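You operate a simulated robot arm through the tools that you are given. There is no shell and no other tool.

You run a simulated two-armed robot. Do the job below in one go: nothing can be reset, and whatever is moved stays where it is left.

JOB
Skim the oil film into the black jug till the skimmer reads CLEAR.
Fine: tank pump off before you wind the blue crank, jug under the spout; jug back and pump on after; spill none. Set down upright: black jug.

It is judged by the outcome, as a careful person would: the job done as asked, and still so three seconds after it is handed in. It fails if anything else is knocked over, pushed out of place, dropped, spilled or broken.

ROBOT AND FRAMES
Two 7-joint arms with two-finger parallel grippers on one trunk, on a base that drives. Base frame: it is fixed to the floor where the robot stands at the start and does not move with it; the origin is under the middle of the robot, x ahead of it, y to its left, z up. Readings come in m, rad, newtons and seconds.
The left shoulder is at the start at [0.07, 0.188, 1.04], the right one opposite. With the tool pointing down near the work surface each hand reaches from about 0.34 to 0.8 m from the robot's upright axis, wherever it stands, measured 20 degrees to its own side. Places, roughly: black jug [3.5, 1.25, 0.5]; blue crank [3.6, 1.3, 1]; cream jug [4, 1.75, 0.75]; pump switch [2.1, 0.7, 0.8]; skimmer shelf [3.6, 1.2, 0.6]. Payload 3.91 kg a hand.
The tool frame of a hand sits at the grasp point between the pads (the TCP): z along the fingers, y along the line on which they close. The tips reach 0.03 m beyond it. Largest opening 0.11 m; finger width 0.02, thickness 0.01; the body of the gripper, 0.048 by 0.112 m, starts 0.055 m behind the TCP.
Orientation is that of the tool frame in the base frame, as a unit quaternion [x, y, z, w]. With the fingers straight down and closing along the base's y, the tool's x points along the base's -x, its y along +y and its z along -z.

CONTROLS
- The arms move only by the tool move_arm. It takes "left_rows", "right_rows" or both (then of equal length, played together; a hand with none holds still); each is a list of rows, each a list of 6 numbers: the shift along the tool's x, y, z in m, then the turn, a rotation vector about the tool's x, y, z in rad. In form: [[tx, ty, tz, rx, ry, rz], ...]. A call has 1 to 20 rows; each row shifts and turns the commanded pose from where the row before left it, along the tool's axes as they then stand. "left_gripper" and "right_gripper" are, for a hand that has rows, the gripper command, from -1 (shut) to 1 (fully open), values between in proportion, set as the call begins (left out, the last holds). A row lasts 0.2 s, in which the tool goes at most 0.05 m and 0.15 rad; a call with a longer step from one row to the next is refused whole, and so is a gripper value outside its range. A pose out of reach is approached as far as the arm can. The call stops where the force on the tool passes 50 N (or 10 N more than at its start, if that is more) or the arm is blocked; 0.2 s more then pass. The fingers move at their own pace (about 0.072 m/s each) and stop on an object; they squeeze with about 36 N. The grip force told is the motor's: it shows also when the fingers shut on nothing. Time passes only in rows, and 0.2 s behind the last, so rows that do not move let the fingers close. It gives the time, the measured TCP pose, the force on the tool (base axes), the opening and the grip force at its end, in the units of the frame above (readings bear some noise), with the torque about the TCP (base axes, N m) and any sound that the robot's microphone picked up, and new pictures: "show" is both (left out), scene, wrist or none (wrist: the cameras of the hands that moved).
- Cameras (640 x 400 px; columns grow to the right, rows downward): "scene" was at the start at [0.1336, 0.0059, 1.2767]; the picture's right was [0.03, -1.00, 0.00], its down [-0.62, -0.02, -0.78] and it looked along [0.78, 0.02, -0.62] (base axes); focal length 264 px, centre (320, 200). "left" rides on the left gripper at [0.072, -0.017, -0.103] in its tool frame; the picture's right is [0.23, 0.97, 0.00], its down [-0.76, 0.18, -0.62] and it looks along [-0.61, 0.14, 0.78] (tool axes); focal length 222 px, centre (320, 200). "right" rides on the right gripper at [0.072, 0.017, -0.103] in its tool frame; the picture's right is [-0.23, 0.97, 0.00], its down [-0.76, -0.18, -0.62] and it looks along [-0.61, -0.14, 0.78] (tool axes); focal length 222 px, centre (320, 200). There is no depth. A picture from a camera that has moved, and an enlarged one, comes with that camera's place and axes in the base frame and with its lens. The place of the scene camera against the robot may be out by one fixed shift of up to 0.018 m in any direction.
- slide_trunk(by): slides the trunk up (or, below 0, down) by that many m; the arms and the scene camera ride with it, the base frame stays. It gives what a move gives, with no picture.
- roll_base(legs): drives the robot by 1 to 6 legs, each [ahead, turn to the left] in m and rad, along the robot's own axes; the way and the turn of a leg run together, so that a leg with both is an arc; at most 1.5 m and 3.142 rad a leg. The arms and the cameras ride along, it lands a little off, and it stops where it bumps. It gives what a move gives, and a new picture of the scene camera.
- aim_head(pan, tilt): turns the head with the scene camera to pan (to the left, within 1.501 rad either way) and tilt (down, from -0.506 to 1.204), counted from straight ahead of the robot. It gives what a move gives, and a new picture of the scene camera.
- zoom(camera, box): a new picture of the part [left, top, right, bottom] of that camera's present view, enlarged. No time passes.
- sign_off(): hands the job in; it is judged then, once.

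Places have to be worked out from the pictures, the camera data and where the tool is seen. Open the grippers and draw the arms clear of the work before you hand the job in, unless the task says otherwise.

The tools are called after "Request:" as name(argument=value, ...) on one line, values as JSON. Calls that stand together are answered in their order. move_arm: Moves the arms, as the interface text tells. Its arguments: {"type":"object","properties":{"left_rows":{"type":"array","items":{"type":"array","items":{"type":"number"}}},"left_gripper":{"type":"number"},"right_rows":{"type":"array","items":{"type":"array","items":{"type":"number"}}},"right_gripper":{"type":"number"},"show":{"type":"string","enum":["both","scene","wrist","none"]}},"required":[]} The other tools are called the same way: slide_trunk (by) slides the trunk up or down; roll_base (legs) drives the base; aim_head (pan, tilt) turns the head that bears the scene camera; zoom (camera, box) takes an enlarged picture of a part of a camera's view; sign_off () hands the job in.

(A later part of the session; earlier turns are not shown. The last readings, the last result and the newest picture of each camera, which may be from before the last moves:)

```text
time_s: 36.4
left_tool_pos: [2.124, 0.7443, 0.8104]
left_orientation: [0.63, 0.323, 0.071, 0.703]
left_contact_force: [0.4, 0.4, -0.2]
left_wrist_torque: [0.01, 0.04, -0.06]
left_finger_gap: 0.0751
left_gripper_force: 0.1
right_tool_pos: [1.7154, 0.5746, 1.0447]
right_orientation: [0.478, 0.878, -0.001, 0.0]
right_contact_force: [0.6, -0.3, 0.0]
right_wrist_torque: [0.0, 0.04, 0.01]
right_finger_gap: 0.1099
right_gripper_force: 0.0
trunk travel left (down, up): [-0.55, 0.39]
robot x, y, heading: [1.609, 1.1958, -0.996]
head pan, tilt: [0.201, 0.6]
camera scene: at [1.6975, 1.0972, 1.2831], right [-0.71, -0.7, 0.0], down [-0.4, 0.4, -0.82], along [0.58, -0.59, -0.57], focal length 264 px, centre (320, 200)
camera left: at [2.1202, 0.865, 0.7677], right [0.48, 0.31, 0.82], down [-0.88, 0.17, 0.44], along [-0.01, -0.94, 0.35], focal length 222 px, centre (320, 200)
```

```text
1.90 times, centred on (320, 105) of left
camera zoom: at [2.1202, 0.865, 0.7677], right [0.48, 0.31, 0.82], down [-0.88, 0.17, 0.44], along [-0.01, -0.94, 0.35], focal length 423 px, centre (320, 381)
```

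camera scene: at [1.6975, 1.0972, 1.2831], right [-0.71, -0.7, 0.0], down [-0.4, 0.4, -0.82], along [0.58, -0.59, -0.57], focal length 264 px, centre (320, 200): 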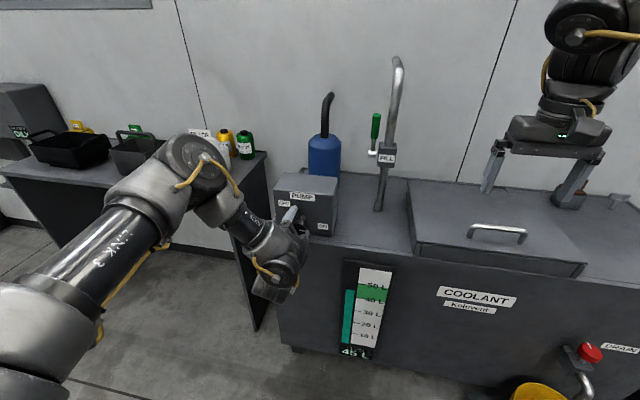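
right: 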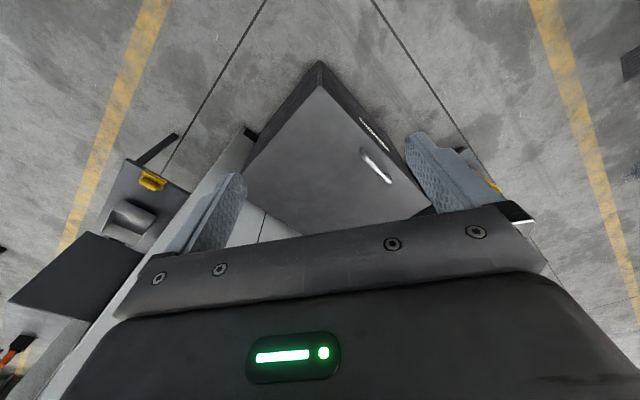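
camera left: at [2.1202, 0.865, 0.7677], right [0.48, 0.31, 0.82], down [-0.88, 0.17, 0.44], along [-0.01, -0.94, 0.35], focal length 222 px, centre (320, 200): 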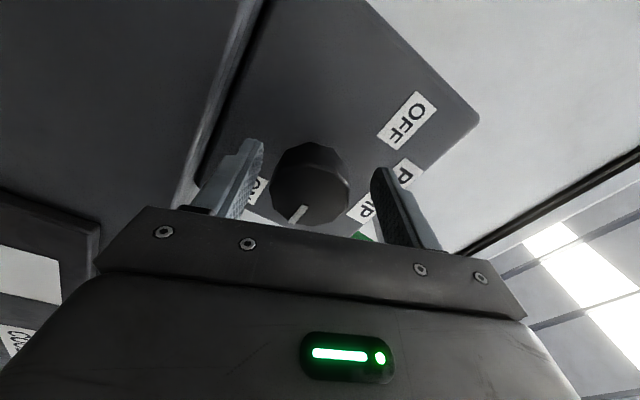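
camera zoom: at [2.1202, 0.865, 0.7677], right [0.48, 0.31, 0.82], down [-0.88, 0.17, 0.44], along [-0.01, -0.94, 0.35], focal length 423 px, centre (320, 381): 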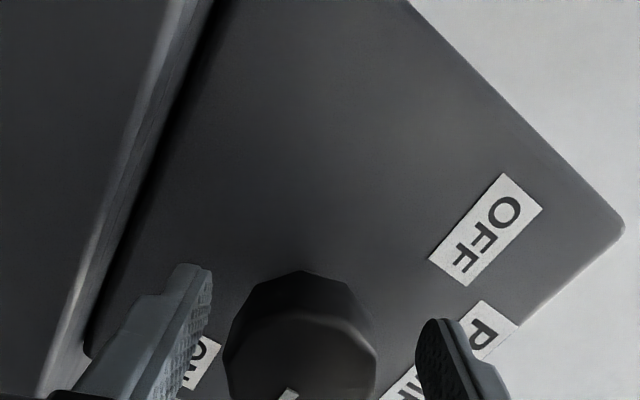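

The knob sits between the fingers, about 5 mm nearer to the lower one; I shift by that and close on it.

Request:
move_arm(left_rows=[[0, -0.005, 0, 0, 0, 0], [0, 0, 0, 0, 0, 0]], show="none")

Request:
move_arm(left_rows=[[0, 0, 0, 0, 0, 0], [0, 0, 0, 0, 0, 0], [0, 0, 0, 0, 0, 0]], left_gripper=-1)

```text
time_s: 37.0
left_tool_pos: [2.1235, 0.7433, 0.8054]
left_orientation: [0.63, 0.322, 0.072, 0.703]
left_contact_force: [-0.4, -0.3, 0.2]
left_wrist_torque: [-0.02, 0.01, 0.01]
left_finger_gap: 0.0748
left_gripper_force: 0.0
right_tool_pos: [1.7165, 0.5742, 1.0448]
right_orientation: [0.478, 0.879, 0.0, 0.0]
right_contact_force: [-0.3, 0.0, 0.1]
right_wrist_torque: [-0.01, 0.01, 0.0]
right_finger_gap: 0.1102
right_gripper_force: 0.1
trunk travel left (down, up): [-0.55, 0.39]
robot x, y, heading: [1.6075, 1.1982, -0.996]
head pan, tilt: [0.201, 0.6]
```

```text
time_s: 37.8
left_tool_pos: [2.1234, 0.743, 0.8053]
left_orientation: [0.629, 0.321, 0.071, 0.704]
left_contact_force: [-0.2, -0.3, -2.4]
left_wrist_torque: [-0.09, -0.02, -0.04]
left_finger_gap: 0.0433
left_gripper_force: 44.8
right_tool_pos: [1.7168, 0.5751, 1.0449]
right_orientation: [0.477, 0.879, 0.0, 0.0]
right_contact_force: [0.1, 0.4, -0.3]
right_wrist_torque: [-0.01, -0.02, 0.0]
right_finger_gap: 0.1101
right_gripper_force: 0.1
trunk travel left (down, up): [-0.55, 0.39]
robot x, y, heading: [1.6125, 1.1999, -0.998]
head pan, tilt: [0.201, 0.6]
camera scene: at [1.6971, 1.0968, 1.2831], right [-0.71, -0.7, 0.0], down [-0.4, 0.4, -0.82], along [0.58, -0.59, -0.57], focal length 264 px, centre (320, 200)
camera left: at [2.1179, 0.8641, 0.763], right [0.47, 0.31, 0.83], down [-0.88, 0.17, 0.44], along [-0.01, -0.94, 0.35], focal length 222 px, centre (320, 200)
```

scene: 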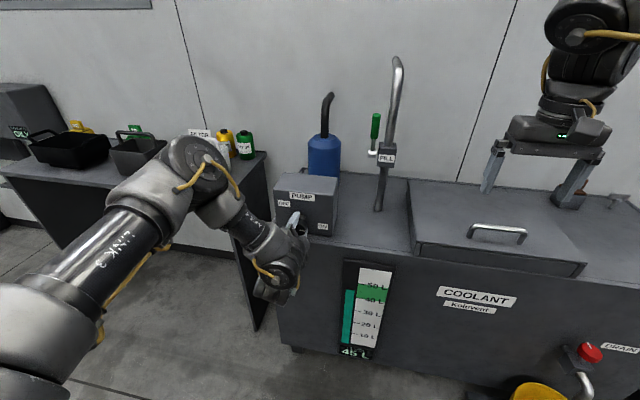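
left: 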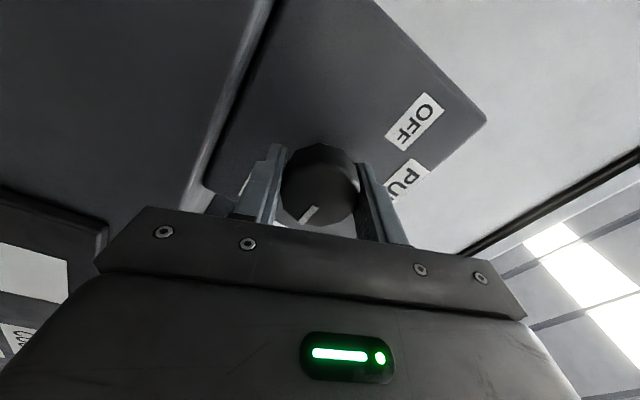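

Knob gripped (43 mm). Now I turn it counter-clockwise by about 0.75 rad in steps and watch the torque and sound.

Request:
move_arm(left_rows=[[0, 0, 0, 0, 0, -0.12], [0, 0, 0, 0, 0, -0.12], [0, 0, 0, 0, 0, -0.12], [0, 0, 0, 0, 0, -0.12], [0, 0, 0, 0, 0, -0.12], [0, 0, 0, 0, 0, -0.12]])

```text
time_s: 39.2
left_tool_pos: [2.1228, 0.7443, 0.8046]
left_orientation: [0.475, 0.524, -0.182, 0.683]
left_contact_force: [-2.8, 3.9, -3.4]
left_wrist_torque: [0.67, 0.34, -0.08]
left_finger_gap: 0.0436
left_gripper_force: 45.1
right_tool_pos: [1.7165, 0.5747, 1.0454]
right_orientation: [0.478, 0.878, -0.001, 0.0]
right_contact_force: [-0.4, 1.0, 0.2]
right_wrist_torque: [0.04, -0.03, -0.04]
right_finger_gap: 0.1102
right_gripper_force: 0.0
trunk travel left (down, up): [-0.55, 0.39]
robot x, y, heading: [1.6104, 1.1983, -0.998]
head pan, tilt: [0.201, 0.6]
camera scene: at [1.697, 1.0972, 1.2832], right [-0.71, -0.7, 0.0], down [-0.4, 0.4, -0.83], along [0.58, -0.59, -0.57], focal length 264 px, centre (320, 200)
camera left: at [2.0815, 0.8407, 0.7329], right [0.81, 0.53, 0.25], down [-0.5, 0.42, 0.76], along [0.3, -0.74, 0.6], focal length 222 px, centre (320, 200)
```

scene: 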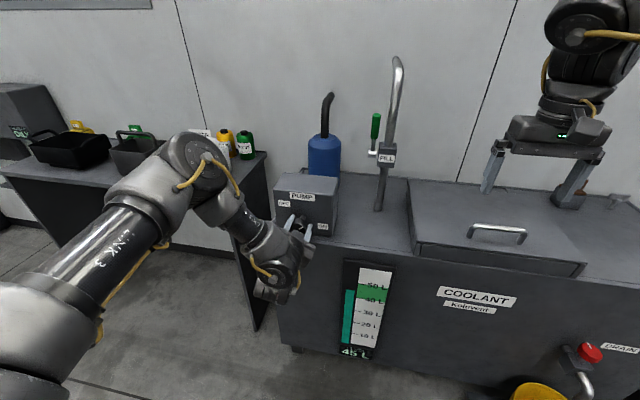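
left: 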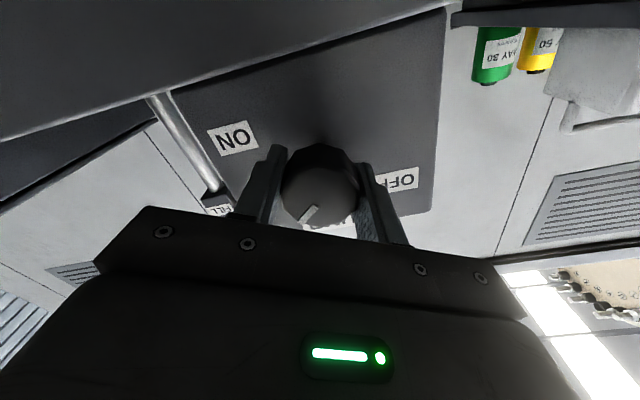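

The knob follows (mark moved 41°, torque about 0.75 N·m). I continue to a quarter turn.

Request:
move_arm(left_rows=[[0, 0, 0, 0, 0, -0.12], [0, 0, 0, 0, 0, -0.12], [0, 0, 0, 0, 0, -0.12], [0, 0, 0, 0, 0, -0.12], [0, 0, 0, 0, 0, -0.12], [0, 0, 0, 0, 0, -0.12], [0, 0, 0, 0, 0, -0.13]])

Request:
zoom(camera="left", box=[160, 60, 480, 260])

Request:
zoom(camera="scene", box=[0, 70, 160, 200])

```text
time_s: 40.1
left_tool_pos: [2.1205, 0.7456, 0.8083]
left_orientation: [0.362, 0.608, -0.299, 0.64]
left_contact_force: [26.8, -4.6, -13.2]
left_wrist_torque: [0.26, 0.2, -0.11]
left_finger_gap: 0.0433
left_gripper_force: 45.5
left hand out of reach, approached as far as the arm can: row 2, 3, 4
right_tool_pos: [1.7207, 0.5721, 1.0425]
right_orientation: [0.477, 0.879, 0.0, -0.003]
right_contact_force: [-0.4, -0.4, -0.2]
right_wrist_torque: [-0.03, -0.03, -0.01]
right_finger_gap: 0.11
right_gripper_force: 0.0
trunk travel left (down, up): [-0.55, 0.39]
robot x, y, heading: [1.6118, 1.1992, -0.993]
head pan, tilt: [0.201, 0.6]
stopped in row 4 (left hand): the force on the tool passed its limit at 93 N (the readings are from after the stop); the commanded pose is now the measured one
camera scene: at [1.7005, 1.0927, 1.2824], right [-0.71, -0.7, 0.0], down [-0.4, 0.4, -0.82], along [0.58, -0.58, -0.57], focal length 264 px, centre (320, 200)
camera left: at [2.0541, 0.8261, 0.7339], right [0.82, 0.56, -0.13], down [-0.27, 0.57, 0.78], along [0.51, -0.6, 0.62], focal length 222 px, centre (320, 200)
```

scene: 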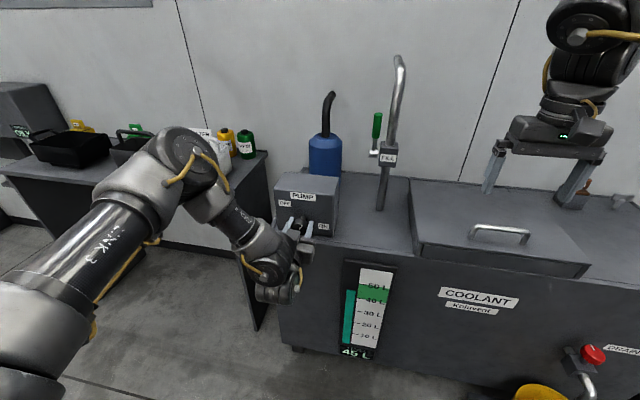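
left: 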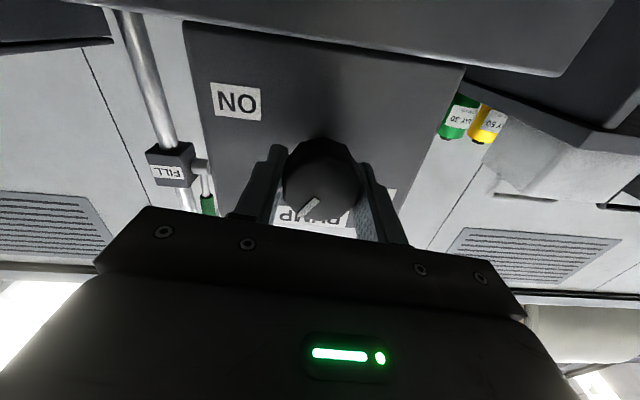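

```text
2.00 times, centred on (320, 160) of left
camera zoom: at [2.0541, 0.8261, 0.7339], right [0.82, 0.56, -0.13], down [-0.27, 0.57, 0.78], along [0.51, -0.6, 0.62], focal length 444 px, centre (320, 280)
```

zoom: 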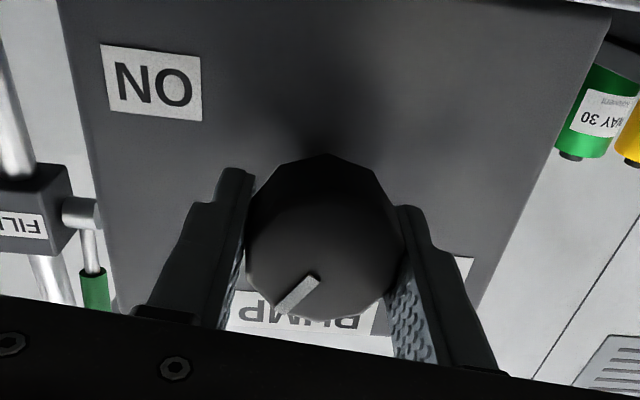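

```text
3.08 times, centred on (80, 135) of scene
camera zoom: at [1.7005, 1.0927, 1.2824], right [-0.71, -0.7, 0.0], down [-0.4, 0.4, -0.82], along [0.58, -0.58, -0.57], focal length 811 px, centre (1058, 400)
```

zoom: 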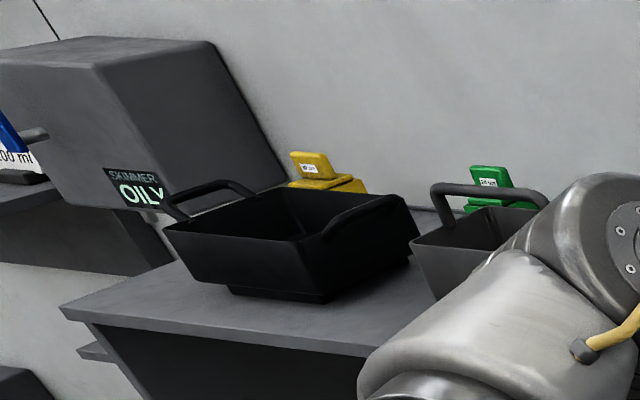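

The knob is about 62° round when the arm ran out of wrist range and force built up. I release, back off, and look at the knob before re-gripping.

Request:
move_arm(left_rows=[[0, 0, 0, 0, 0, 0], [0, 0, 0, 0, 0, 0], [0, 0, -0.03, 0, 0, 0], [0, 0, -0.03, 0, 0, 0], [0, 0, 0, 0, 0, 0]], left_gripper=0.36)

Request:
zoom(camera="left", box=[200, 20, 440, 190])

```text
time_s: 41.3
left_tool_pos: [2.0801, 0.7964, 0.8139]
left_orientation: [0.361, 0.606, -0.303, 0.641]
left_contact_force: [-0.7, 0.7, -0.3]
left_wrist_torque: [-0.02, -0.01, -0.04]
left_finger_gap: 0.0749
left_gripper_force: 0.2
right_tool_pos: [1.7177, 0.5746, 1.0448]
right_orientation: [0.477, 0.879, 0.001, 0.0]
right_contact_force: [0.1, -0.2, 0.6]
right_wrist_torque: [0.04, 0.01, 0.03]
right_finger_gap: 0.1102
right_gripper_force: 0.0
trunk travel left (down, up): [-0.55, 0.39]
robot x, y, heading: [1.6113, 1.1979, -0.997]
head pan, tilt: [0.201, 0.6]
camera scene: at [1.6976, 1.0966, 1.2832], right [-0.71, -0.7, 0.0], down [-0.4, 0.4, -0.83], along [0.58, -0.59, -0.57], focal length 264 px, centre (320, 200)
camera left: at [2.0149, 0.876, 0.7388], right [0.82, 0.55, -0.13], down [-0.26, 0.58, 0.77], along [0.5, -0.6, 0.62], focal length 222 px, centre (320, 200)
```

scene: 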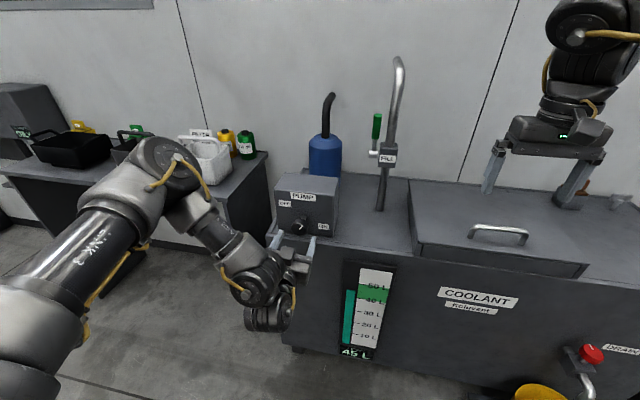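
left: 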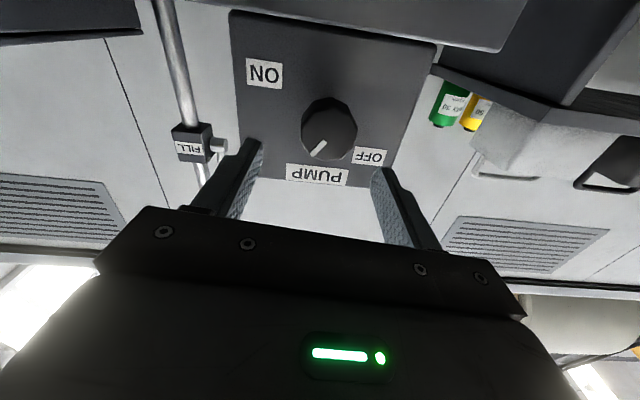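

```text
2.35 times, centred on (320, 105) of left
camera zoom: at [2.0149, 0.876, 0.7388], right [0.82, 0.55, -0.13], down [-0.26, 0.58, 0.77], along [0.5, -0.6, 0.62], focal length 523 px, centre (320, 424)
```

zoom: 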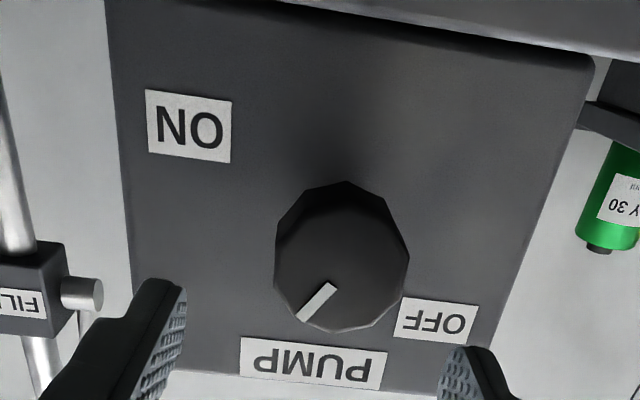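

The knob stays where left (about 60°), so it simply needs more turning. I retreat 3 cm, and lower the trunk 0.12 m to give the wrist a better posture, then bring the hand back up with the roll for the next bite.

Request:
move_arm(left_rows=[[0, 0, -0.03, 0, 0, 0], [0, 0, 0, 0, 0, 0]], show="none")

Request:
slide_trunk(by=-0.12)

Request:
move_arm(left_rows=[[-0.03, 0, 0, 0, 0, 0], [-0.03, 0, 0, 0, 0, 0], [-0.03, 0, 0, 0, 0, 0], [-0.03, 0, 0, 0, 0, 0], [0, 0, 0, 0, 0, 0.14], [0, 0, 0, 0, 0, 0.14], [0, 0, 0, 0, 0, 0.14], [0, 0, 0, 0, 0, 0.14], [0, 0, 0, 0, 0, 0.14], [0, 0, 0, 0, 0, 0.14], [0, 0, 0, 0, 0, 0.14], [0, 0, 0, 0, 0, 0.14], [0, 0, 0, 0, 0, 0]])

```text
time_s: 41.9
left_tool_pos: [2.0657, 0.8181, 0.8114]
left_orientation: [0.361, 0.607, -0.303, 0.641]
left_contact_force: [-0.9, 0.1, -0.3]
left_wrist_torque: [-0.03, -0.03, -0.01]
left_finger_gap: 0.0747
left_gripper_force: 0.1
right_tool_pos: [1.7169, 0.5747, 1.0452]
right_orientation: [0.477, 0.879, 0.0, -0.001]
right_contact_force: [0.6, -0.1, 0.0]
right_wrist_torque: [0.01, 0.01, 0.02]
right_finger_gap: 0.1098
right_gripper_force: 0.0
trunk travel left (down, up): [-0.55, 0.39]
robot x, y, heading: [1.6111, 1.1986, -0.993]
head pan, tilt: [0.201, 0.6]
```

```text
time_s: 43.4
left_tool_pos: [2.0652, 0.8181, 0.6917]
left_orientation: [0.361, 0.606, -0.303, 0.641]
left_contact_force: [0.3, -0.3, 0.3]
left_wrist_torque: [-0.01, -0.01, 0.01]
left_finger_gap: 0.0749
left_gripper_force: 0.0
right_tool_pos: [1.7179, 0.5752, 0.9249]
right_orientation: [0.477, 0.879, 0.0, 0.0]
right_contact_force: [0.1, 0.6, 0.3]
right_wrist_torque: [-0.01, -0.03, 0.0]
right_finger_gap: 0.11
right_gripper_force: 0.0
trunk travel left (down, up): [-0.43, 0.51]
robot x, y, heading: [1.6118, 1.1984, -0.997]
head pan, tilt: [0.201, 0.6]
```

```text
time_s: 46.2
left_tool_pos: [2.0552, 0.814, 0.8094]
left_orientation: [0.628, 0.322, 0.086, 0.704]
left_contact_force: [0.7, -0.3, -0.2]
left_wrist_torque: [-0.01, 0.01, 0.0]
left_finger_gap: 0.0749
left_gripper_force: 0.1
right_tool_pos: [1.7177, 0.5748, 0.9243]
right_orientation: [0.477, 0.879, 0.0, 0.0]
right_contact_force: [0.3, 0.3, 0.4]
right_wrist_torque: [0.0, 0.0, 0.02]
right_finger_gap: 0.1103
right_gripper_force: 0.1
trunk travel left (down, up): [-0.43, 0.51]
robot x, y, heading: [1.6097, 1.2015, -0.989]
head pan, tilt: [0.201, 0.6]
camera scene: at [1.6979, 1.0968, 1.1631], right [-0.71, -0.7, 0.0], down [-0.4, 0.4, -0.82], along [0.58, -0.59, -0.57], focal length 264 px, centre (320, 200)
camera left: at [2.0494, 0.9336, 0.7689], right [0.45, 0.31, 0.84], down [-0.89, 0.15, 0.43], along [0.0, -0.94, 0.35], focal length 222 px, centre (320, 200)
```

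scene: 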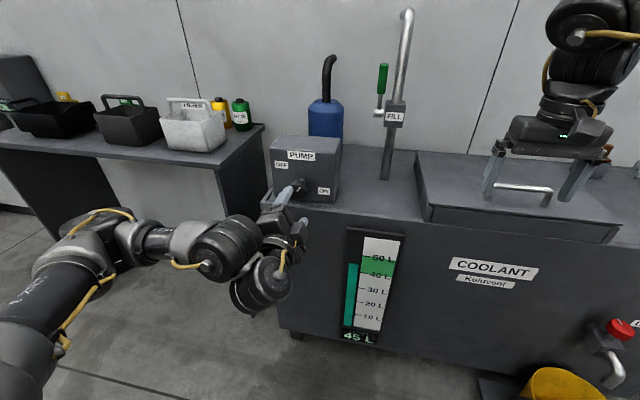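
left: 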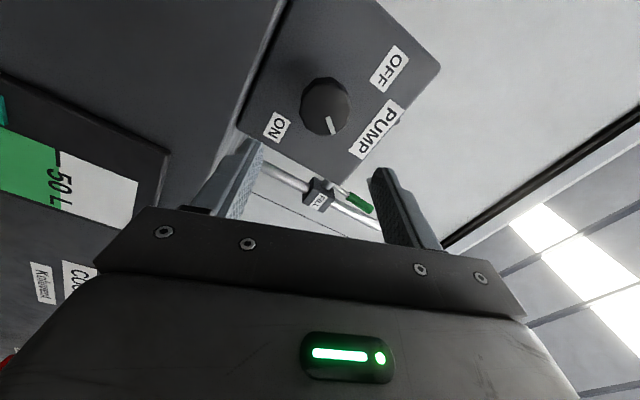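

Now the arm has a free posture. The knob needs +0.017 along tool x and 0.097 ahead; I move there, then check.

Request:
move_arm(left_rows=[[0.0166, 0.002, 0.0, 0, 0, 0], [0, 0, 0.025, 0, 0, 0], [0, 0, 0.025, 0, 0, 0], [0, 0, 0.025, 0, 0, 0], [0, 0, 0.022, 0, 0, 0], [0, 0, 0, 0, 0, 0]])

```text
time_s: 47.6
left_tool_pos: [2.1261, 0.742, 0.8066]
left_orientation: [0.627, 0.322, 0.085, 0.705]
left_contact_force: [-0.4, 0.2, -0.3]
left_wrist_torque: [-0.01, 0.0, -0.01]
left_finger_gap: 0.0746
left_gripper_force: 0.0
right_tool_pos: [1.7191, 0.5753, 0.925]
right_orientation: [0.477, 0.879, 0.0, -0.001]
right_contact_force: [0.2, 0.6, -0.5]
right_wrist_torque: [-0.03, 0.03, 0.0]
right_finger_gap: 0.1099
right_gripper_force: 0.1
trunk travel left (down, up): [-0.43, 0.51]
robot x, y, heading: [1.6128, 1.2029, -0.993]
head pan, tilt: [0.201, 0.6]
camera scene: at [1.6993, 1.0974, 1.1631], right [-0.71, -0.7, 0.0], down [-0.4, 0.4, -0.82], along [0.58, -0.59, -0.57], focal length 264 px, centre (320, 200)
camera left: at [2.1195, 0.8619, 0.7657], right [0.46, 0.31, 0.83], down [-0.89, 0.15, 0.43], along [0.01, -0.94, 0.35], focal length 222 px, centre (320, 200)
```

scene: 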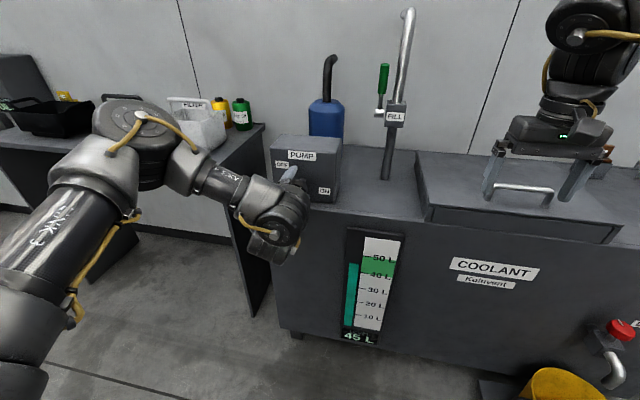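
left: 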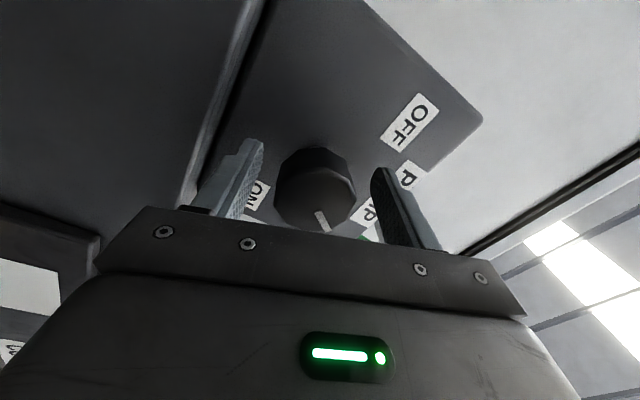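

The knob is centred between the fingers. I close and turn it further counter-clockwise, about 0.6 rad first.

Request:
move_arm(left_rows=[[0, -0.002, 0, 0, 0, 0], [0, 0, 0, 0, 0, 0], [0, 0, 0, 0, 0, 0], [0, 0, 0, 0, 0, 0]], left_gripper=-1, show="none")

Request:
move_arm(left_rows=[[0, 0, 0, 0, 0, -0.1], [0, 0, 0, 0, 0, -0.1], [0, 0, 0, 0, 0, -0.1], [0, 0, 0, 0, 0, -0.1], [0, 0, 0, 0, 0, -0.1], [0, 0, 0, 0, 0, 0]])

```text
time_s: 48.6
left_tool_pos: [2.1213, 0.7406, 0.8057]
left_orientation: [0.629, 0.322, 0.084, 0.703]
left_contact_force: [-4.0, 1.0, -5.8]
left_wrist_torque: [-0.23, -0.16, -0.95]
left_finger_gap: 0.0438
left_gripper_force: 44.9
right_tool_pos: [1.7169, 0.5737, 0.9235]
right_orientation: [0.477, 0.879, 0.001, 0.0]
right_contact_force: [0.7, -0.1, -0.1]
right_wrist_torque: [-0.04, -0.03, -0.02]
right_finger_gap: 0.1101
right_gripper_force: 0.0
trunk travel left (down, up): [-0.43, 0.51]
robot x, y, heading: [1.6138, 1.1996, -0.994]
head pan, tilt: [0.201, 0.6]
```

```text
time_s: 50.0
left_tool_pos: [2.1221, 0.7408, 0.8063]
left_orientation: [0.527, 0.467, -0.092, 0.704]
left_contact_force: [0.6, 2.0, 6.3]
left_wrist_torque: [0.68, 0.5, 0.75]
left_finger_gap: 0.0436
left_gripper_force: 45.3
right_tool_pos: [1.7176, 0.5752, 0.9228]
right_orientation: [0.476, 0.879, -0.001, 0.0]
right_contact_force: [0.5, -0.2, 0.2]
right_wrist_torque: [-0.02, 0.01, 0.01]
right_finger_gap: 0.1101
right_gripper_force: 0.1
trunk travel left (down, up): [-0.43, 0.51]
robot x, y, heading: [1.6134, 1.1976, -0.992]
head pan, tilt: [0.201, 0.6]
camera scene: at [1.6976, 1.0975, 1.1633], right [-0.71, -0.7, 0.0], down [-0.4, 0.4, -0.83], along [0.58, -0.59, -0.56], focal length 264 px, centre (320, 200)
camera left: at [2.0939, 0.8456, 0.7397], right [0.73, 0.5, 0.47], down [-0.65, 0.32, 0.69], along [0.2, -0.81, 0.56], focal length 222 px, centre (320, 200)
```

scene: 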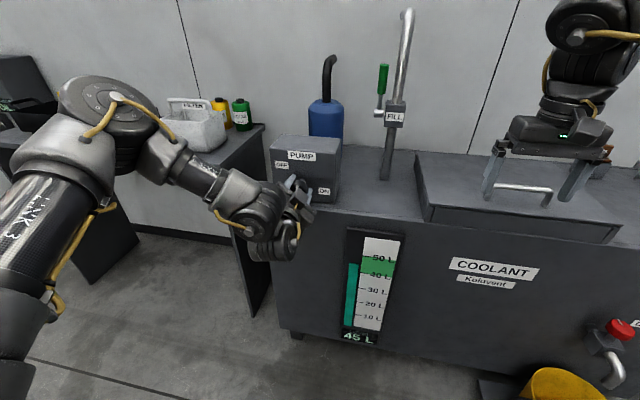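
left: 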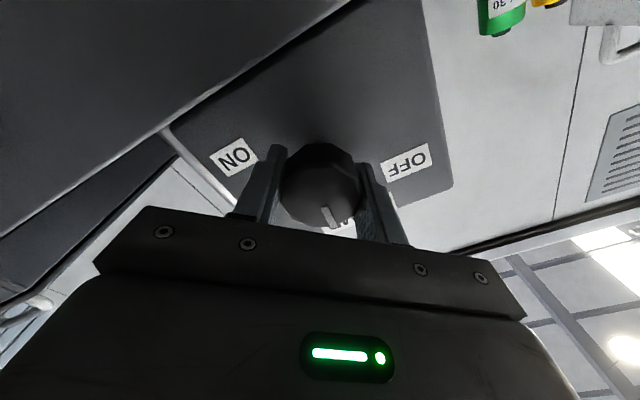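

The knob is now about 90° round (mark up), still turning smoothly with about 0.9 N·m. I continue toward OFF.

Request:
move_arm(left_rows=[[0, 0, 0, 0, 0, -0.1], [0, 0, 0, 0, 0, -0.1], [0, 0, 0, 0, 0, -0.1], [0, 0, 0, 0, 0, -0.1], [0, 0, 0, 0, 0, 0]])

```text
time_s: 51.2
left_tool_pos: [2.1239, 0.7412, 0.8046]
left_orientation: [0.424, 0.563, -0.231, 0.67]
left_contact_force: [10.4, 3.7, 7.6]
left_wrist_torque: [0.2, -0.68, 0.22]
left_finger_gap: 0.0435
left_gripper_force: 45.0
right_tool_pos: [1.7181, 0.5758, 0.9243]
right_orientation: [0.476, 0.879, -0.001, 0.0]
right_contact_force: [0.5, 0.4, -0.2]
right_wrist_torque: [0.01, 0.03, -0.01]
right_finger_gap: 0.1098
right_gripper_force: 0.1
trunk travel left (down, up): [-0.43, 0.51]
robot x, y, heading: [1.6103, 1.1988, -0.993]
head pan, tilt: [0.201, 0.6]
camera scene: at [1.6983, 1.098, 1.1632], right [-0.71, -0.7, 0.0], down [-0.4, 0.4, -0.83], along [0.58, -0.59, -0.56], focal length 264 px, centre (320, 200)
camera left: at [2.0707, 0.8309, 0.7308], right [0.83, 0.56, 0.09], down [-0.41, 0.48, 0.78], along [0.39, -0.67, 0.63], focal length 222 px, centre (320, 200)
```

scene: 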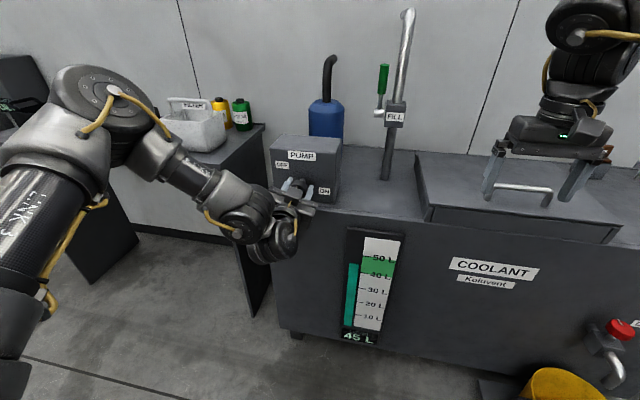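
left: 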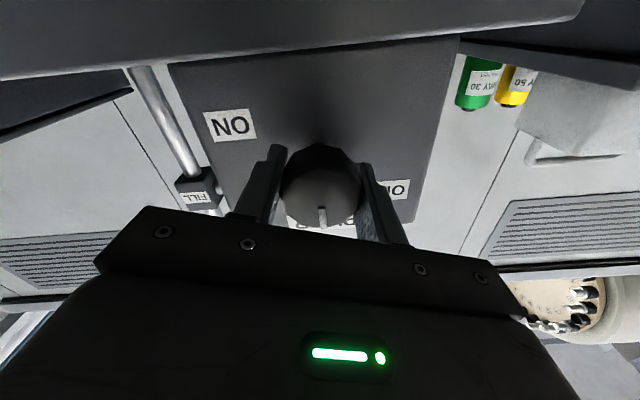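

The torque about the turning axis rose to 0.68 N·m and the mark lags the gripper, so the knob seems to be at its stop. I release and look.

Request:
move_arm(left_rows=[[0, 0, 0, 0, 0, 0], [0, 0, 0, 0, 0, 0], [0, 0, -0.035, 0, 0, 0], [0, 0, -0.035, 0, 0, 0], [0, 0, 0, 0, 0, 0]], left_gripper=0.36)

Request:
zoom(camera="left", box=[200, 20, 440, 190])

Request:
zoom(camera="scene", box=[235, 120, 365, 230])

```text
time_s: 52.4
left_tool_pos: [2.0835, 0.7991, 0.8049]
left_orientation: [0.427, 0.562, -0.23, 0.67]
left_contact_force: [-0.3, -0.7, -0.9]
left_wrist_torque: [-0.03, 0.01, 0.01]
left_finger_gap: 0.0747
left_gripper_force: 0.1
right_tool_pos: [1.7178, 0.5747, 0.9238]
right_orientation: [0.478, 0.879, 0.001, -0.001]
right_contact_force: [0.0, -1.1, -0.2]
right_wrist_torque: [-0.01, -0.01, 0.04]
right_finger_gap: 0.1101
right_gripper_force: 0.0
trunk travel left (down, up): [-0.43, 0.51]
robot x, y, heading: [1.6101, 1.2014, -0.996]
head pan, tilt: [0.201, 0.6]
camera scene: at [1.6976, 1.0964, 1.1631], right [-0.71, -0.7, 0.0], down [-0.4, 0.4, -0.82], along [0.58, -0.59, -0.57], focal length 264 px, centre (320, 200)
camera left: at [2.0305, 0.8892, 0.7295], right [0.83, 0.56, 0.09], down [-0.41, 0.48, 0.78], along [0.39, -0.68, 0.62], focal length 222 px, centre (320, 200)
```

scene: 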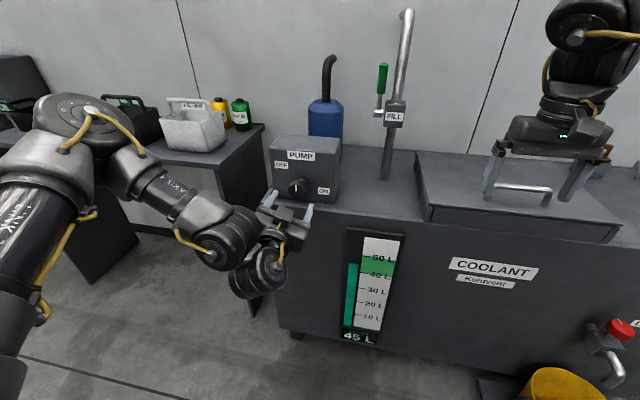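
left: 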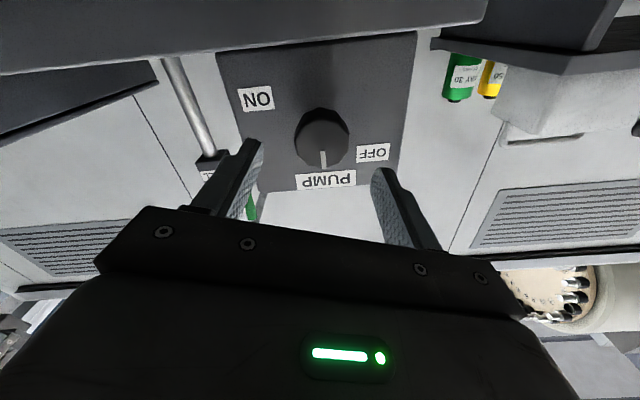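

```text
2.35 times, centred on (320, 105) of left
camera zoom: at [2.0305, 0.8892, 0.7295], right [0.83, 0.56, 0.09], down [-0.41, 0.48, 0.78], along [0.39, -0.68, 0.62], focal length 523 px, centre (320, 424)
```

zoom: 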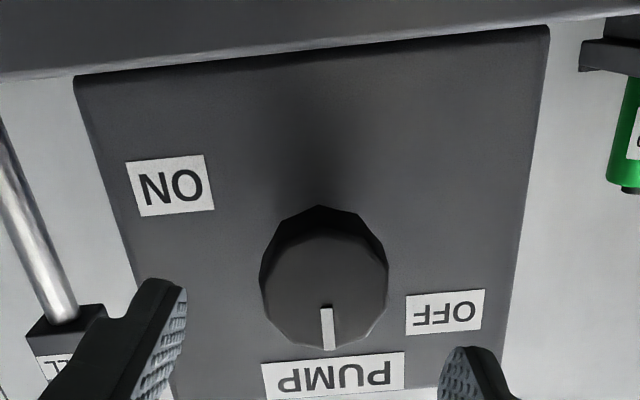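

```text
3.64 times, centred on (300, 175) of scene
camera zoom: at [1.6976, 1.0964, 1.1631], right [-0.71, -0.7, 0.0], down [-0.4, 0.4, -0.82], along [0.58, -0.59, -0.57], focal length 958 px, centre (393, 291)
```

zoom: 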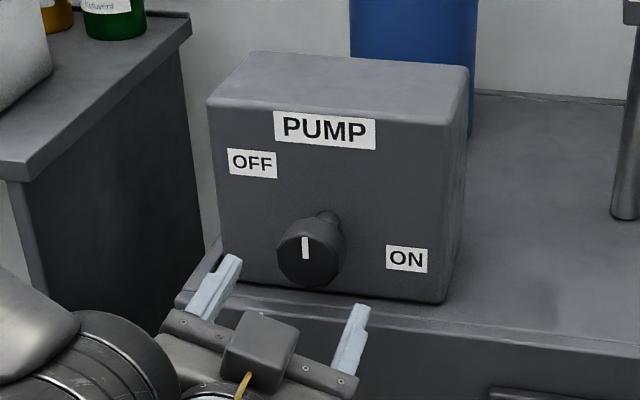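

The mark now points straight up and the knob is against its stop: pump OFF. I retract the hand, raise the trunk again, back the base off and turn along the aisle toward the skimmer.

Request:
move_arm(left_rows=[[0, 0, -0.03, 0, 0, -0.1], [0, 0, -0.03, 0, 0, -0.1], [0, 0, -0.03, 0, 0, -0.1], [0, 0, 0, 0, 0, -0.1], [0, 0, 0, 0, 0, 0]], left_gripper=1, show="none")

Request:
slide_trunk(by=0.12)

Request:
roll_base(legs=[[-0.17, 0], [0, 1.57]])

Request:
aim_head(pan=-0.6, tilt=0.45)

```text
time_s: 53.6
left_tool_pos: [2.0353, 0.8735, 0.8032]
left_orientation: [0.305, 0.636, -0.359, 0.611]
left_contact_force: [-0.5, 0.6, -0.2]
left_wrist_torque: [-0.03, -0.01, 0.03]
left_finger_gap: 0.1099
left_gripper_force: 0.0
right_tool_pos: [1.7186, 0.5755, 0.9244]
right_orientation: [0.477, 0.879, 0.001, -0.001]
right_contact_force: [0.4, -0.2, 0.1]
right_wrist_torque: [-0.01, 0.02, 0.0]
right_finger_gap: 0.11
right_gripper_force: 0.1
trunk travel left (down, up): [-0.43, 0.51]
robot x, y, heading: [1.6139, 1.1992, -0.994]
head pan, tilt: [0.201, 0.6]
```

```text
time_s: 55.1
left_tool_pos: [2.0356, 0.8738, 0.9226]
left_orientation: [0.306, 0.636, -0.359, 0.611]
left_contact_force: [-0.8, -0.3, 1.2]
left_wrist_torque: [-0.01, 0.02, 0.01]
left_finger_gap: 0.1103
left_gripper_force: 0.1
right_tool_pos: [1.7187, 0.5748, 1.0444]
right_orientation: [0.477, 0.879, 0.0, -0.001]
right_contact_force: [-0.4, 0.7, 0.6]
right_wrist_torque: [-0.05, 0.01, -0.03]
right_finger_gap: 0.1098
right_gripper_force: 0.1
trunk travel left (down, up): [-0.55, 0.39]
robot x, y, heading: [1.611, 1.1972, -0.993]
head pan, tilt: [0.201, 0.6]
```

```text
time_s: 60.2
left_tool_pos: [1.8668, 1.7436, 0.9236]
left_orientation: [-0.214, 0.672, 0.158, 0.691]
left_contact_force: [-0.5, 0.8, -0.2]
left_wrist_torque: [0.01, 0.0, 0.01]
left_finger_gap: 0.1099
left_gripper_force: 0.0
right_tool_pos: [2.1471, 1.4101, 1.0452]
right_orientation: [-0.255, 0.967, 0.0, 0.0]
right_contact_force: [0.3, 0.3, 1.1]
right_wrist_torque: [-0.03, 0.01, -0.03]
right_finger_gap: 0.1099
right_gripper_force: 0.1
trunk travel left (down, up): [-0.55, 0.39]
robot x, y, heading: [1.5193, 1.3394, 0.514]
head pan, tilt: [0.201, 0.6]
camera scene: at [1.6257, 1.4267, 1.2831], right [0.66, -0.75, 0.0], down [-0.43, -0.37, -0.82], along [0.62, 0.54, -0.57], focal length 264 px, centre (320, 200)
```

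scene: 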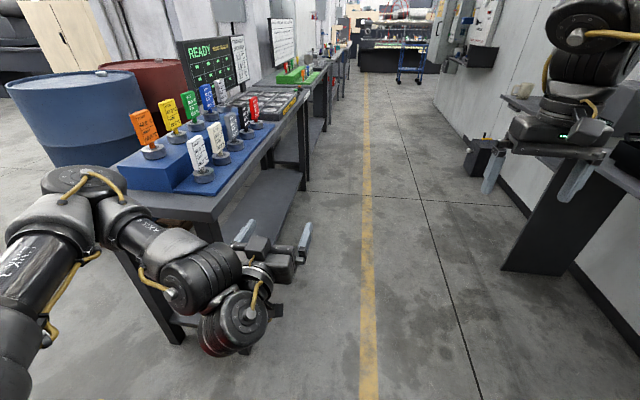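

```text
time_s: 61.4
left_tool_pos: [1.8667, 1.7425, 0.9238]
left_orientation: [-0.214, 0.672, 0.158, 0.691]
left_contact_force: [-0.8, 0.1, -0.9]
left_wrist_torque: [-0.03, 0.04, -0.03]
left_finger_gap: 0.1098
left_gripper_force: 0.1
right_tool_pos: [2.1472, 1.4093, 1.0442]
right_orientation: [-0.254, 0.967, 0.0, 0.0]
right_contact_force: [-0.3, 0.6, -0.1]
right_wrist_torque: [0.01, 0.0, -0.01]
right_finger_gap: 0.11
right_gripper_force: 0.0
trunk travel left (down, up): [-0.55, 0.39]
robot x, y, heading: [1.5192, 1.3424, 0.513]
head pan, tilt: [-0.6, 0.45]
camera scene: at [1.6508, 1.3608, 1.2967], right [-0.08, -1.0, 0.0], down [-0.43, 0.04, -0.9], along [0.9, -0.07, -0.44], focal length 264 px, centre (320, 200)
```

scene: 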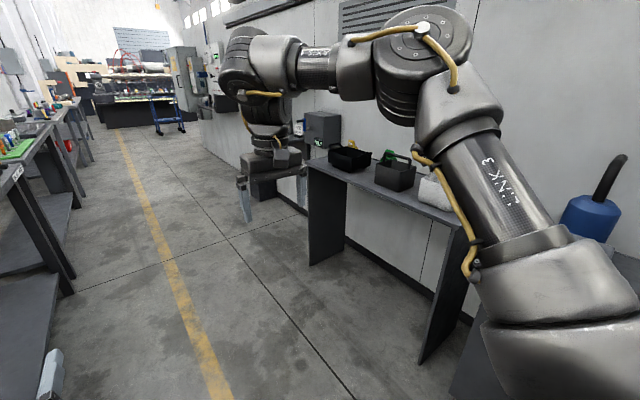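

The left arm juts out toward the left bench, so I first fold it back to the tool-down posture before driving on.

Request:
move_arm(left_rows=[[-0.03, 0, 0, 0, 0, 0.14], [-0.03, 0, 0, 0, 0, 0], [-0.03, 0, 0, 0, 0, 0], [-0.03, 0, 0, 0, 0, 0], [0, 0, 0, 0, 0.1428, 0], [0, 0, 0, 0, 0.1428, 0], [0, 0, 0, 0, 0.1428, 0], [0, 0, 0, 0, 0.1428, 0], [0, 0, 0, 0, 0.1428, 0], [0, 0, 0, 0, 0.1428, 0], [0, 0, 0, 0, 0.1428, 0], [0, 0, 0, 0, 0.1428, 0], [0, 0, 0, 0, 0.1428, 0], [0, 0, 0, 0, 0.1428, 0], [0, 0, 0, 0, 0.1428, 0]], show="none")

Request:
aim_head(pan=0.3, tilt=0.45)

```text
time_s: 64.6
left_tool_pos: [1.6495, 1.7415, 0.6555]
left_orientation: [-0.239, 0.969, 0.041, 0.055]
left_contact_force: [-0.5, 0.5, -0.8]
left_wrist_torque: [0.01, 0.0, 0.01]
left_finger_gap: 0.1102
left_gripper_force: 0.0
left hand out of reach, approached as far as the arm can: row 1, 2, 3, 4, 7, 8, 9, 10, 11, 12, 13, 14, 15
right_tool_pos: [2.1467, 1.4088, 1.0446]
right_orientation: [-0.255, 0.967, 0.001, 0.0]
right_contact_force: [-0.3, -0.1, -0.3]
right_wrist_torque: [0.02, -0.01, -0.01]
right_finger_gap: 0.11
right_gripper_force: 0.1
trunk travel left (down, up): [-0.55, 0.39]
robot x, y, heading: [1.5219, 1.3402, 0.513]
head pan, tilt: [-0.6, 0.45]
```

```text
time_s: 65.8
left_tool_pos: [1.6507, 1.7407, 0.6568]
left_orientation: [-0.238, 0.969, 0.042, 0.054]
left_contact_force: [-0.3, 0.5, 1.2]
left_wrist_torque: [-0.01, 0.02, 0.02]
left_finger_gap: 0.1101
left_gripper_force: 0.1
right_tool_pos: [2.1471, 1.4077, 1.045]
right_orientation: [-0.254, 0.967, 0.0, 0.0]
right_contact_force: [0.1, -0.1, 0.4]
right_wrist_torque: [0.0, 0.03, 0.01]
right_finger_gap: 0.1099
right_gripper_force: 0.1
trunk travel left (down, up): [-0.55, 0.39]
robot x, y, heading: [1.5178, 1.3384, 0.512]
head pan, tilt: [0.3, 0.45]
camera scene: at [1.6222, 1.4353, 1.2967], right [0.73, -0.68, 0.0], down [-0.3, -0.32, -0.9], along [0.62, 0.66, -0.44], focal length 264 px, centre (320, 200)
```

scene: 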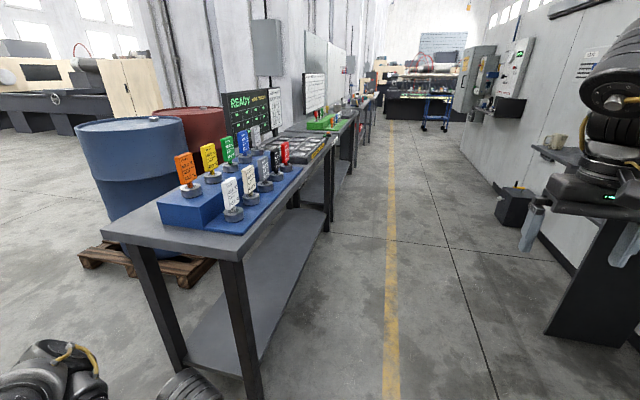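

The arm clamped into a low posture beside the robot; nothing touched. I bring the left hand up and forward again in free air (bench corner is well away).

Request:
move_arm(left_rows=[[-0.02, -0.01, -0.035, 0, 0, 0], [-0.02, -0.01, -0.035, 0, 0, 0], [-0.02, -0.01, -0.035, 0, 0, 0], [-0.02, -0.01, -0.035, 0, 0, 0], [-0.02, -0.01, -0.035, 0, 0, 0], [-0.02, -0.01, -0.035, 0, 0, 0], [-0.02, -0.01, -0.035, 0, 0, 0], [-0.02, 0, -0.035, 0, 0, 0], [-0.02, 0, -0.035, 0, 0, 0], [-0.02, 0, -0.035, 0, 0, 0], [-0.025, 0, -0.03, 0, 0, 0], [-0.025, 0, 0, 0, 0, 0], [0, 0, 0, 0, 0, 0]])

```text
time_s: 68.6
left_tool_pos: [1.6527, 1.7282, 0.6417]
left_orientation: [-0.238, 0.97, 0.037, 0.045]
left_contact_force: [0.0, -0.1, -0.3]
left_wrist_torque: [-0.01, 0.0, -0.01]
left_finger_gap: 0.11
left_gripper_force: 0.0
left hand out of reach, approached as far as the arm can: row 1, 2, 3, 4, 5, 6, 7, 8, 9, 10, 11, 12
right_tool_pos: [2.1482, 1.4093, 1.0451]
right_orientation: [-0.255, 0.967, 0.0, 0.0]
right_contact_force: [-0.5, -0.4, -0.4]
right_wrist_torque: [-0.01, 0.0, 0.02]
right_finger_gap: 0.1098
right_gripper_force: 0.0
trunk travel left (down, up): [-0.55, 0.39]
robot x, y, heading: [1.5178, 1.3395, 0.515]
head pan, tilt: [0.3, 0.45]
camera scene: at [1.6222, 1.4352, 1.2967], right [0.73, -0.68, 0.0], down [-0.3, -0.32, -0.9], along [0.62, 0.66, -0.44], focal length 264 px, centre (320, 200)
camera left: at [1.5886, 1.6706, 0.7358], right [-0.65, 0.76, 0.02], down [0.55, 0.45, 0.71], along [0.53, 0.48, -0.71], focal length 222 px, centre (320, 200)
```

scene: 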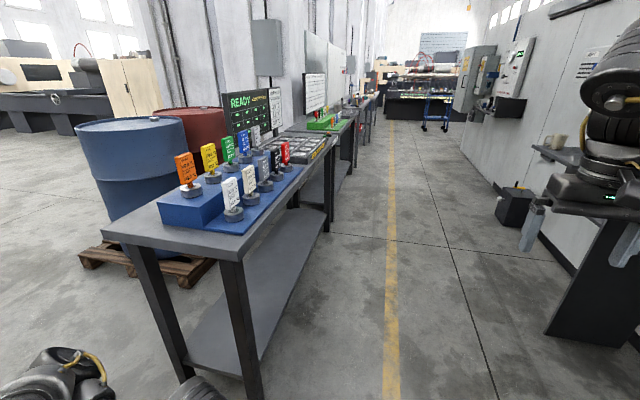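
left: 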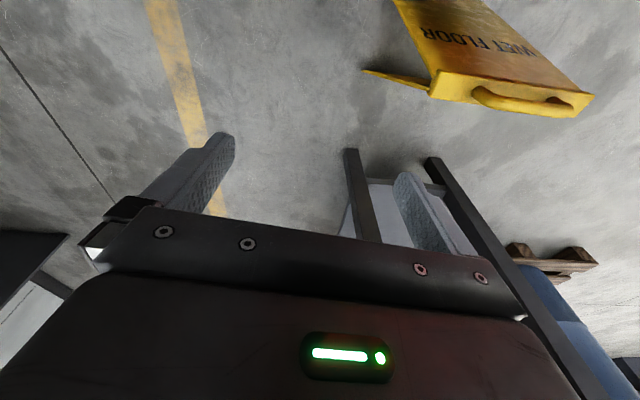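

The arm is in an awkward elbow posture. I undo the tip: pitch the hand back to horizontal first.

Request:
move_arm(left_rows=[[0, 0, 0, 0, -0.1428, 0], [0, 0, 0, 0, -0.1428, 0], [0, 0, 0, 0, -0.1428, 0], [0, 0, 0, 0, -0.1428, 0], [0, 0, 0, 0, -0.1428, 0], [0, 0, 0, 0, -0.1428, 0], [0, 0, 0, 0, -0.1428, 0], [0, 0, 0, 0, -0.1428, 0], [0, 0, 0, 0, -0.1428, 0], [0, 0, 0, 0, -0.1428, 0], [0, 0, 0, 0, -0.1428, 0], [0, 0, 0, 0, 0, 0]])

Request:
aim_head(pan=0.7, tilt=0.9)

```text
time_s: 71.2
left_tool_pos: [1.6824, 1.7069, 0.6459]
left_orientation: [-0.159, 0.709, 0.145, 0.672]
left_contact_force: [0.4, 0.4, -0.2]
left_wrist_torque: [0.01, -0.03, -0.01]
left_finger_gap: 0.11
left_gripper_force: 0.1
left hand out of reach, approached as far as the arm can: row 2, 3, 4
right_tool_pos: [2.1469, 1.4077, 1.0449]
right_orientation: [-0.255, 0.967, 0.0, 0.001]
right_contact_force: [0.9, 0.4, 0.5]
right_wrist_torque: [0.01, 0.01, 0.0]
right_finger_gap: 0.1098
right_gripper_force: 0.0
trunk travel left (down, up): [-0.55, 0.39]
robot x, y, heading: [1.5183, 1.3394, 0.522]
head pan, tilt: [0.3, 0.45]
camera scene: at [1.6221, 1.4351, 1.2967], right [0.73, -0.68, 0.0], down [-0.3, -0.32, -0.9], along [0.62, 0.66, -0.44], focal length 264 px, centre (320, 200)
camera left: at [1.5921, 1.6467, 0.5797], right [-0.42, 0.88, -0.23], down [-0.6, -0.08, 0.79], along [0.68, 0.47, 0.56], focal length 222 px, centre (320, 200)
```

scene: 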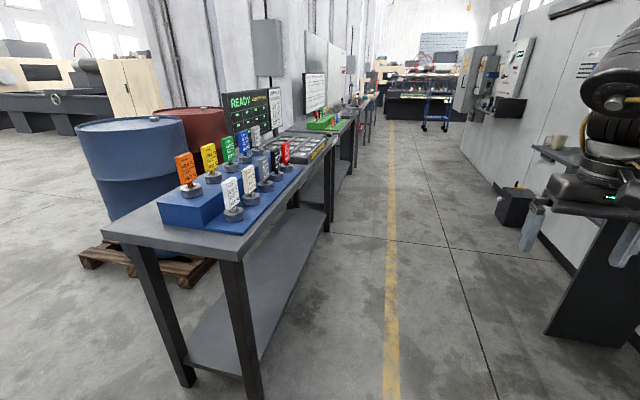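
left: 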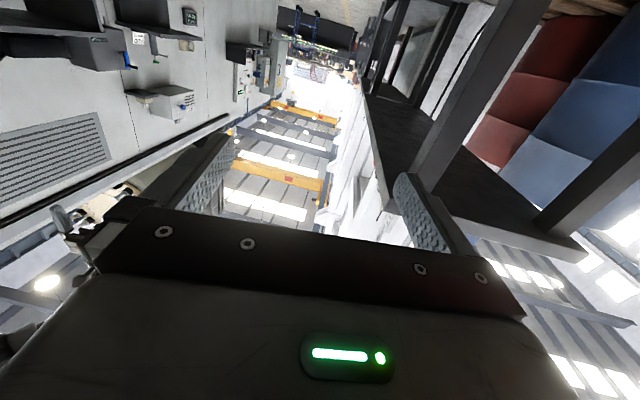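

```text
time_s: 72.1
left_tool_pos: [1.6819, 1.7077, 0.6459]
left_orientation: [-0.159, 0.708, 0.145, 0.672]
left_contact_force: [0.5, 0.9, -0.5]
left_wrist_torque: [0.0, 0.04, -0.02]
left_finger_gap: 0.11
left_gripper_force: 0.0
right_tool_pos: [2.1474, 1.4091, 1.0443]
right_orientation: [-0.254, 0.967, -0.001, 0.0]
right_contact_force: [0.8, -0.6, 0.0]
right_wrist_torque: [0.01, 0.01, -0.03]
right_finger_gap: 0.1102
right_gripper_force: 0.1
trunk travel left (down, up): [-0.55, 0.39]
robot x, y, heading: [1.5198, 1.3398, 0.519]
head pan, tilt: [0.7, 0.901]
camera scene: at [1.5855, 1.439, 1.2584], right [0.94, -0.35, 0.0], down [-0.27, -0.73, -0.62], along [0.22, 0.58, -0.78], focal length 264 px, centre (320, 200)
```

scene: 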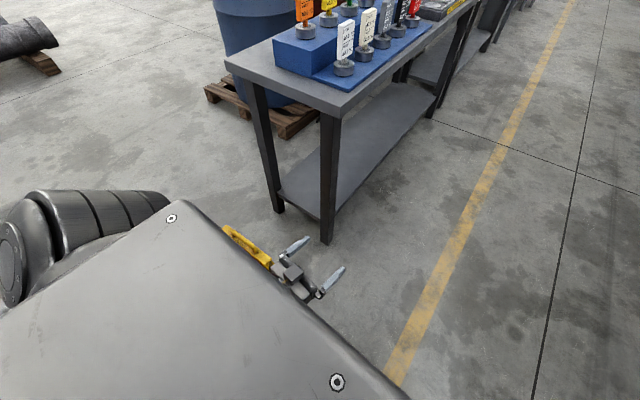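

The hand is horizontal, low and free. I move it forward and up in small steps.

Request:
move_arm(left_rows=[[-0.02, 0, 0.02, 0, 0, 0], [-0.02, 0, 0.02, 0, 0, 0], [-0.02, 0, 0.02, 0, 0, 0], [-0.02, 0, 0.02, 0, 0, 0], [-0.02, 0, 0.02, 0, 0, 0], [-0.02, 0, 0.02, 0, 0, 0], [-0.02, 0, 0.02, 0, 0, 0], [-0.02, 0, 0.02, 0, 0, 0], [-0.02, 0, 0.02, 0, 0, 0], [-0.02, 0, 0.02, 0, 0, 0], [-0.02, 0, 0.02, 0, 0, 0], [-0.02, 0, 0.02, 0, 0, 0], [0, 0, 0, 0, 0, 0]], show="scene")

```text
time_s: 74.9
left_tool_pos: [1.9119, 1.8129, 0.8733]
left_orientation: [-0.158, 0.709, 0.144, 0.672]
left_contact_force: [0.2, 0.0, -0.6]
left_wrist_torque: [0.0, -0.02, 0.02]
left_finger_gap: 0.1102
left_gripper_force: 0.0
right_tool_pos: [2.1468, 1.4086, 1.044]
right_orientation: [-0.254, 0.967, 0.0, 0.0]
right_contact_force: [-0.2, -0.3, -1.0]
right_wrist_torque: [-0.01, 0.01, 0.03]
right_finger_gap: 0.1102
right_gripper_force: 0.0
trunk travel left (down, up): [-0.55, 0.39]
robot x, y, heading: [1.5186, 1.3381, 0.517]
head pan, tilt: [0.7, 0.901]
camera scene: at [1.585, 1.4389, 1.2584], right [0.94, -0.35, 0.0], down [-0.27, -0.74, -0.62], along [0.22, 0.58, -0.78], focal length 264 px, centre (320, 200)
```

scene: 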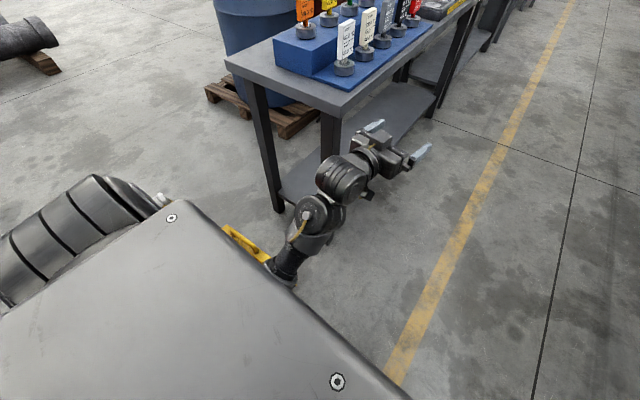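

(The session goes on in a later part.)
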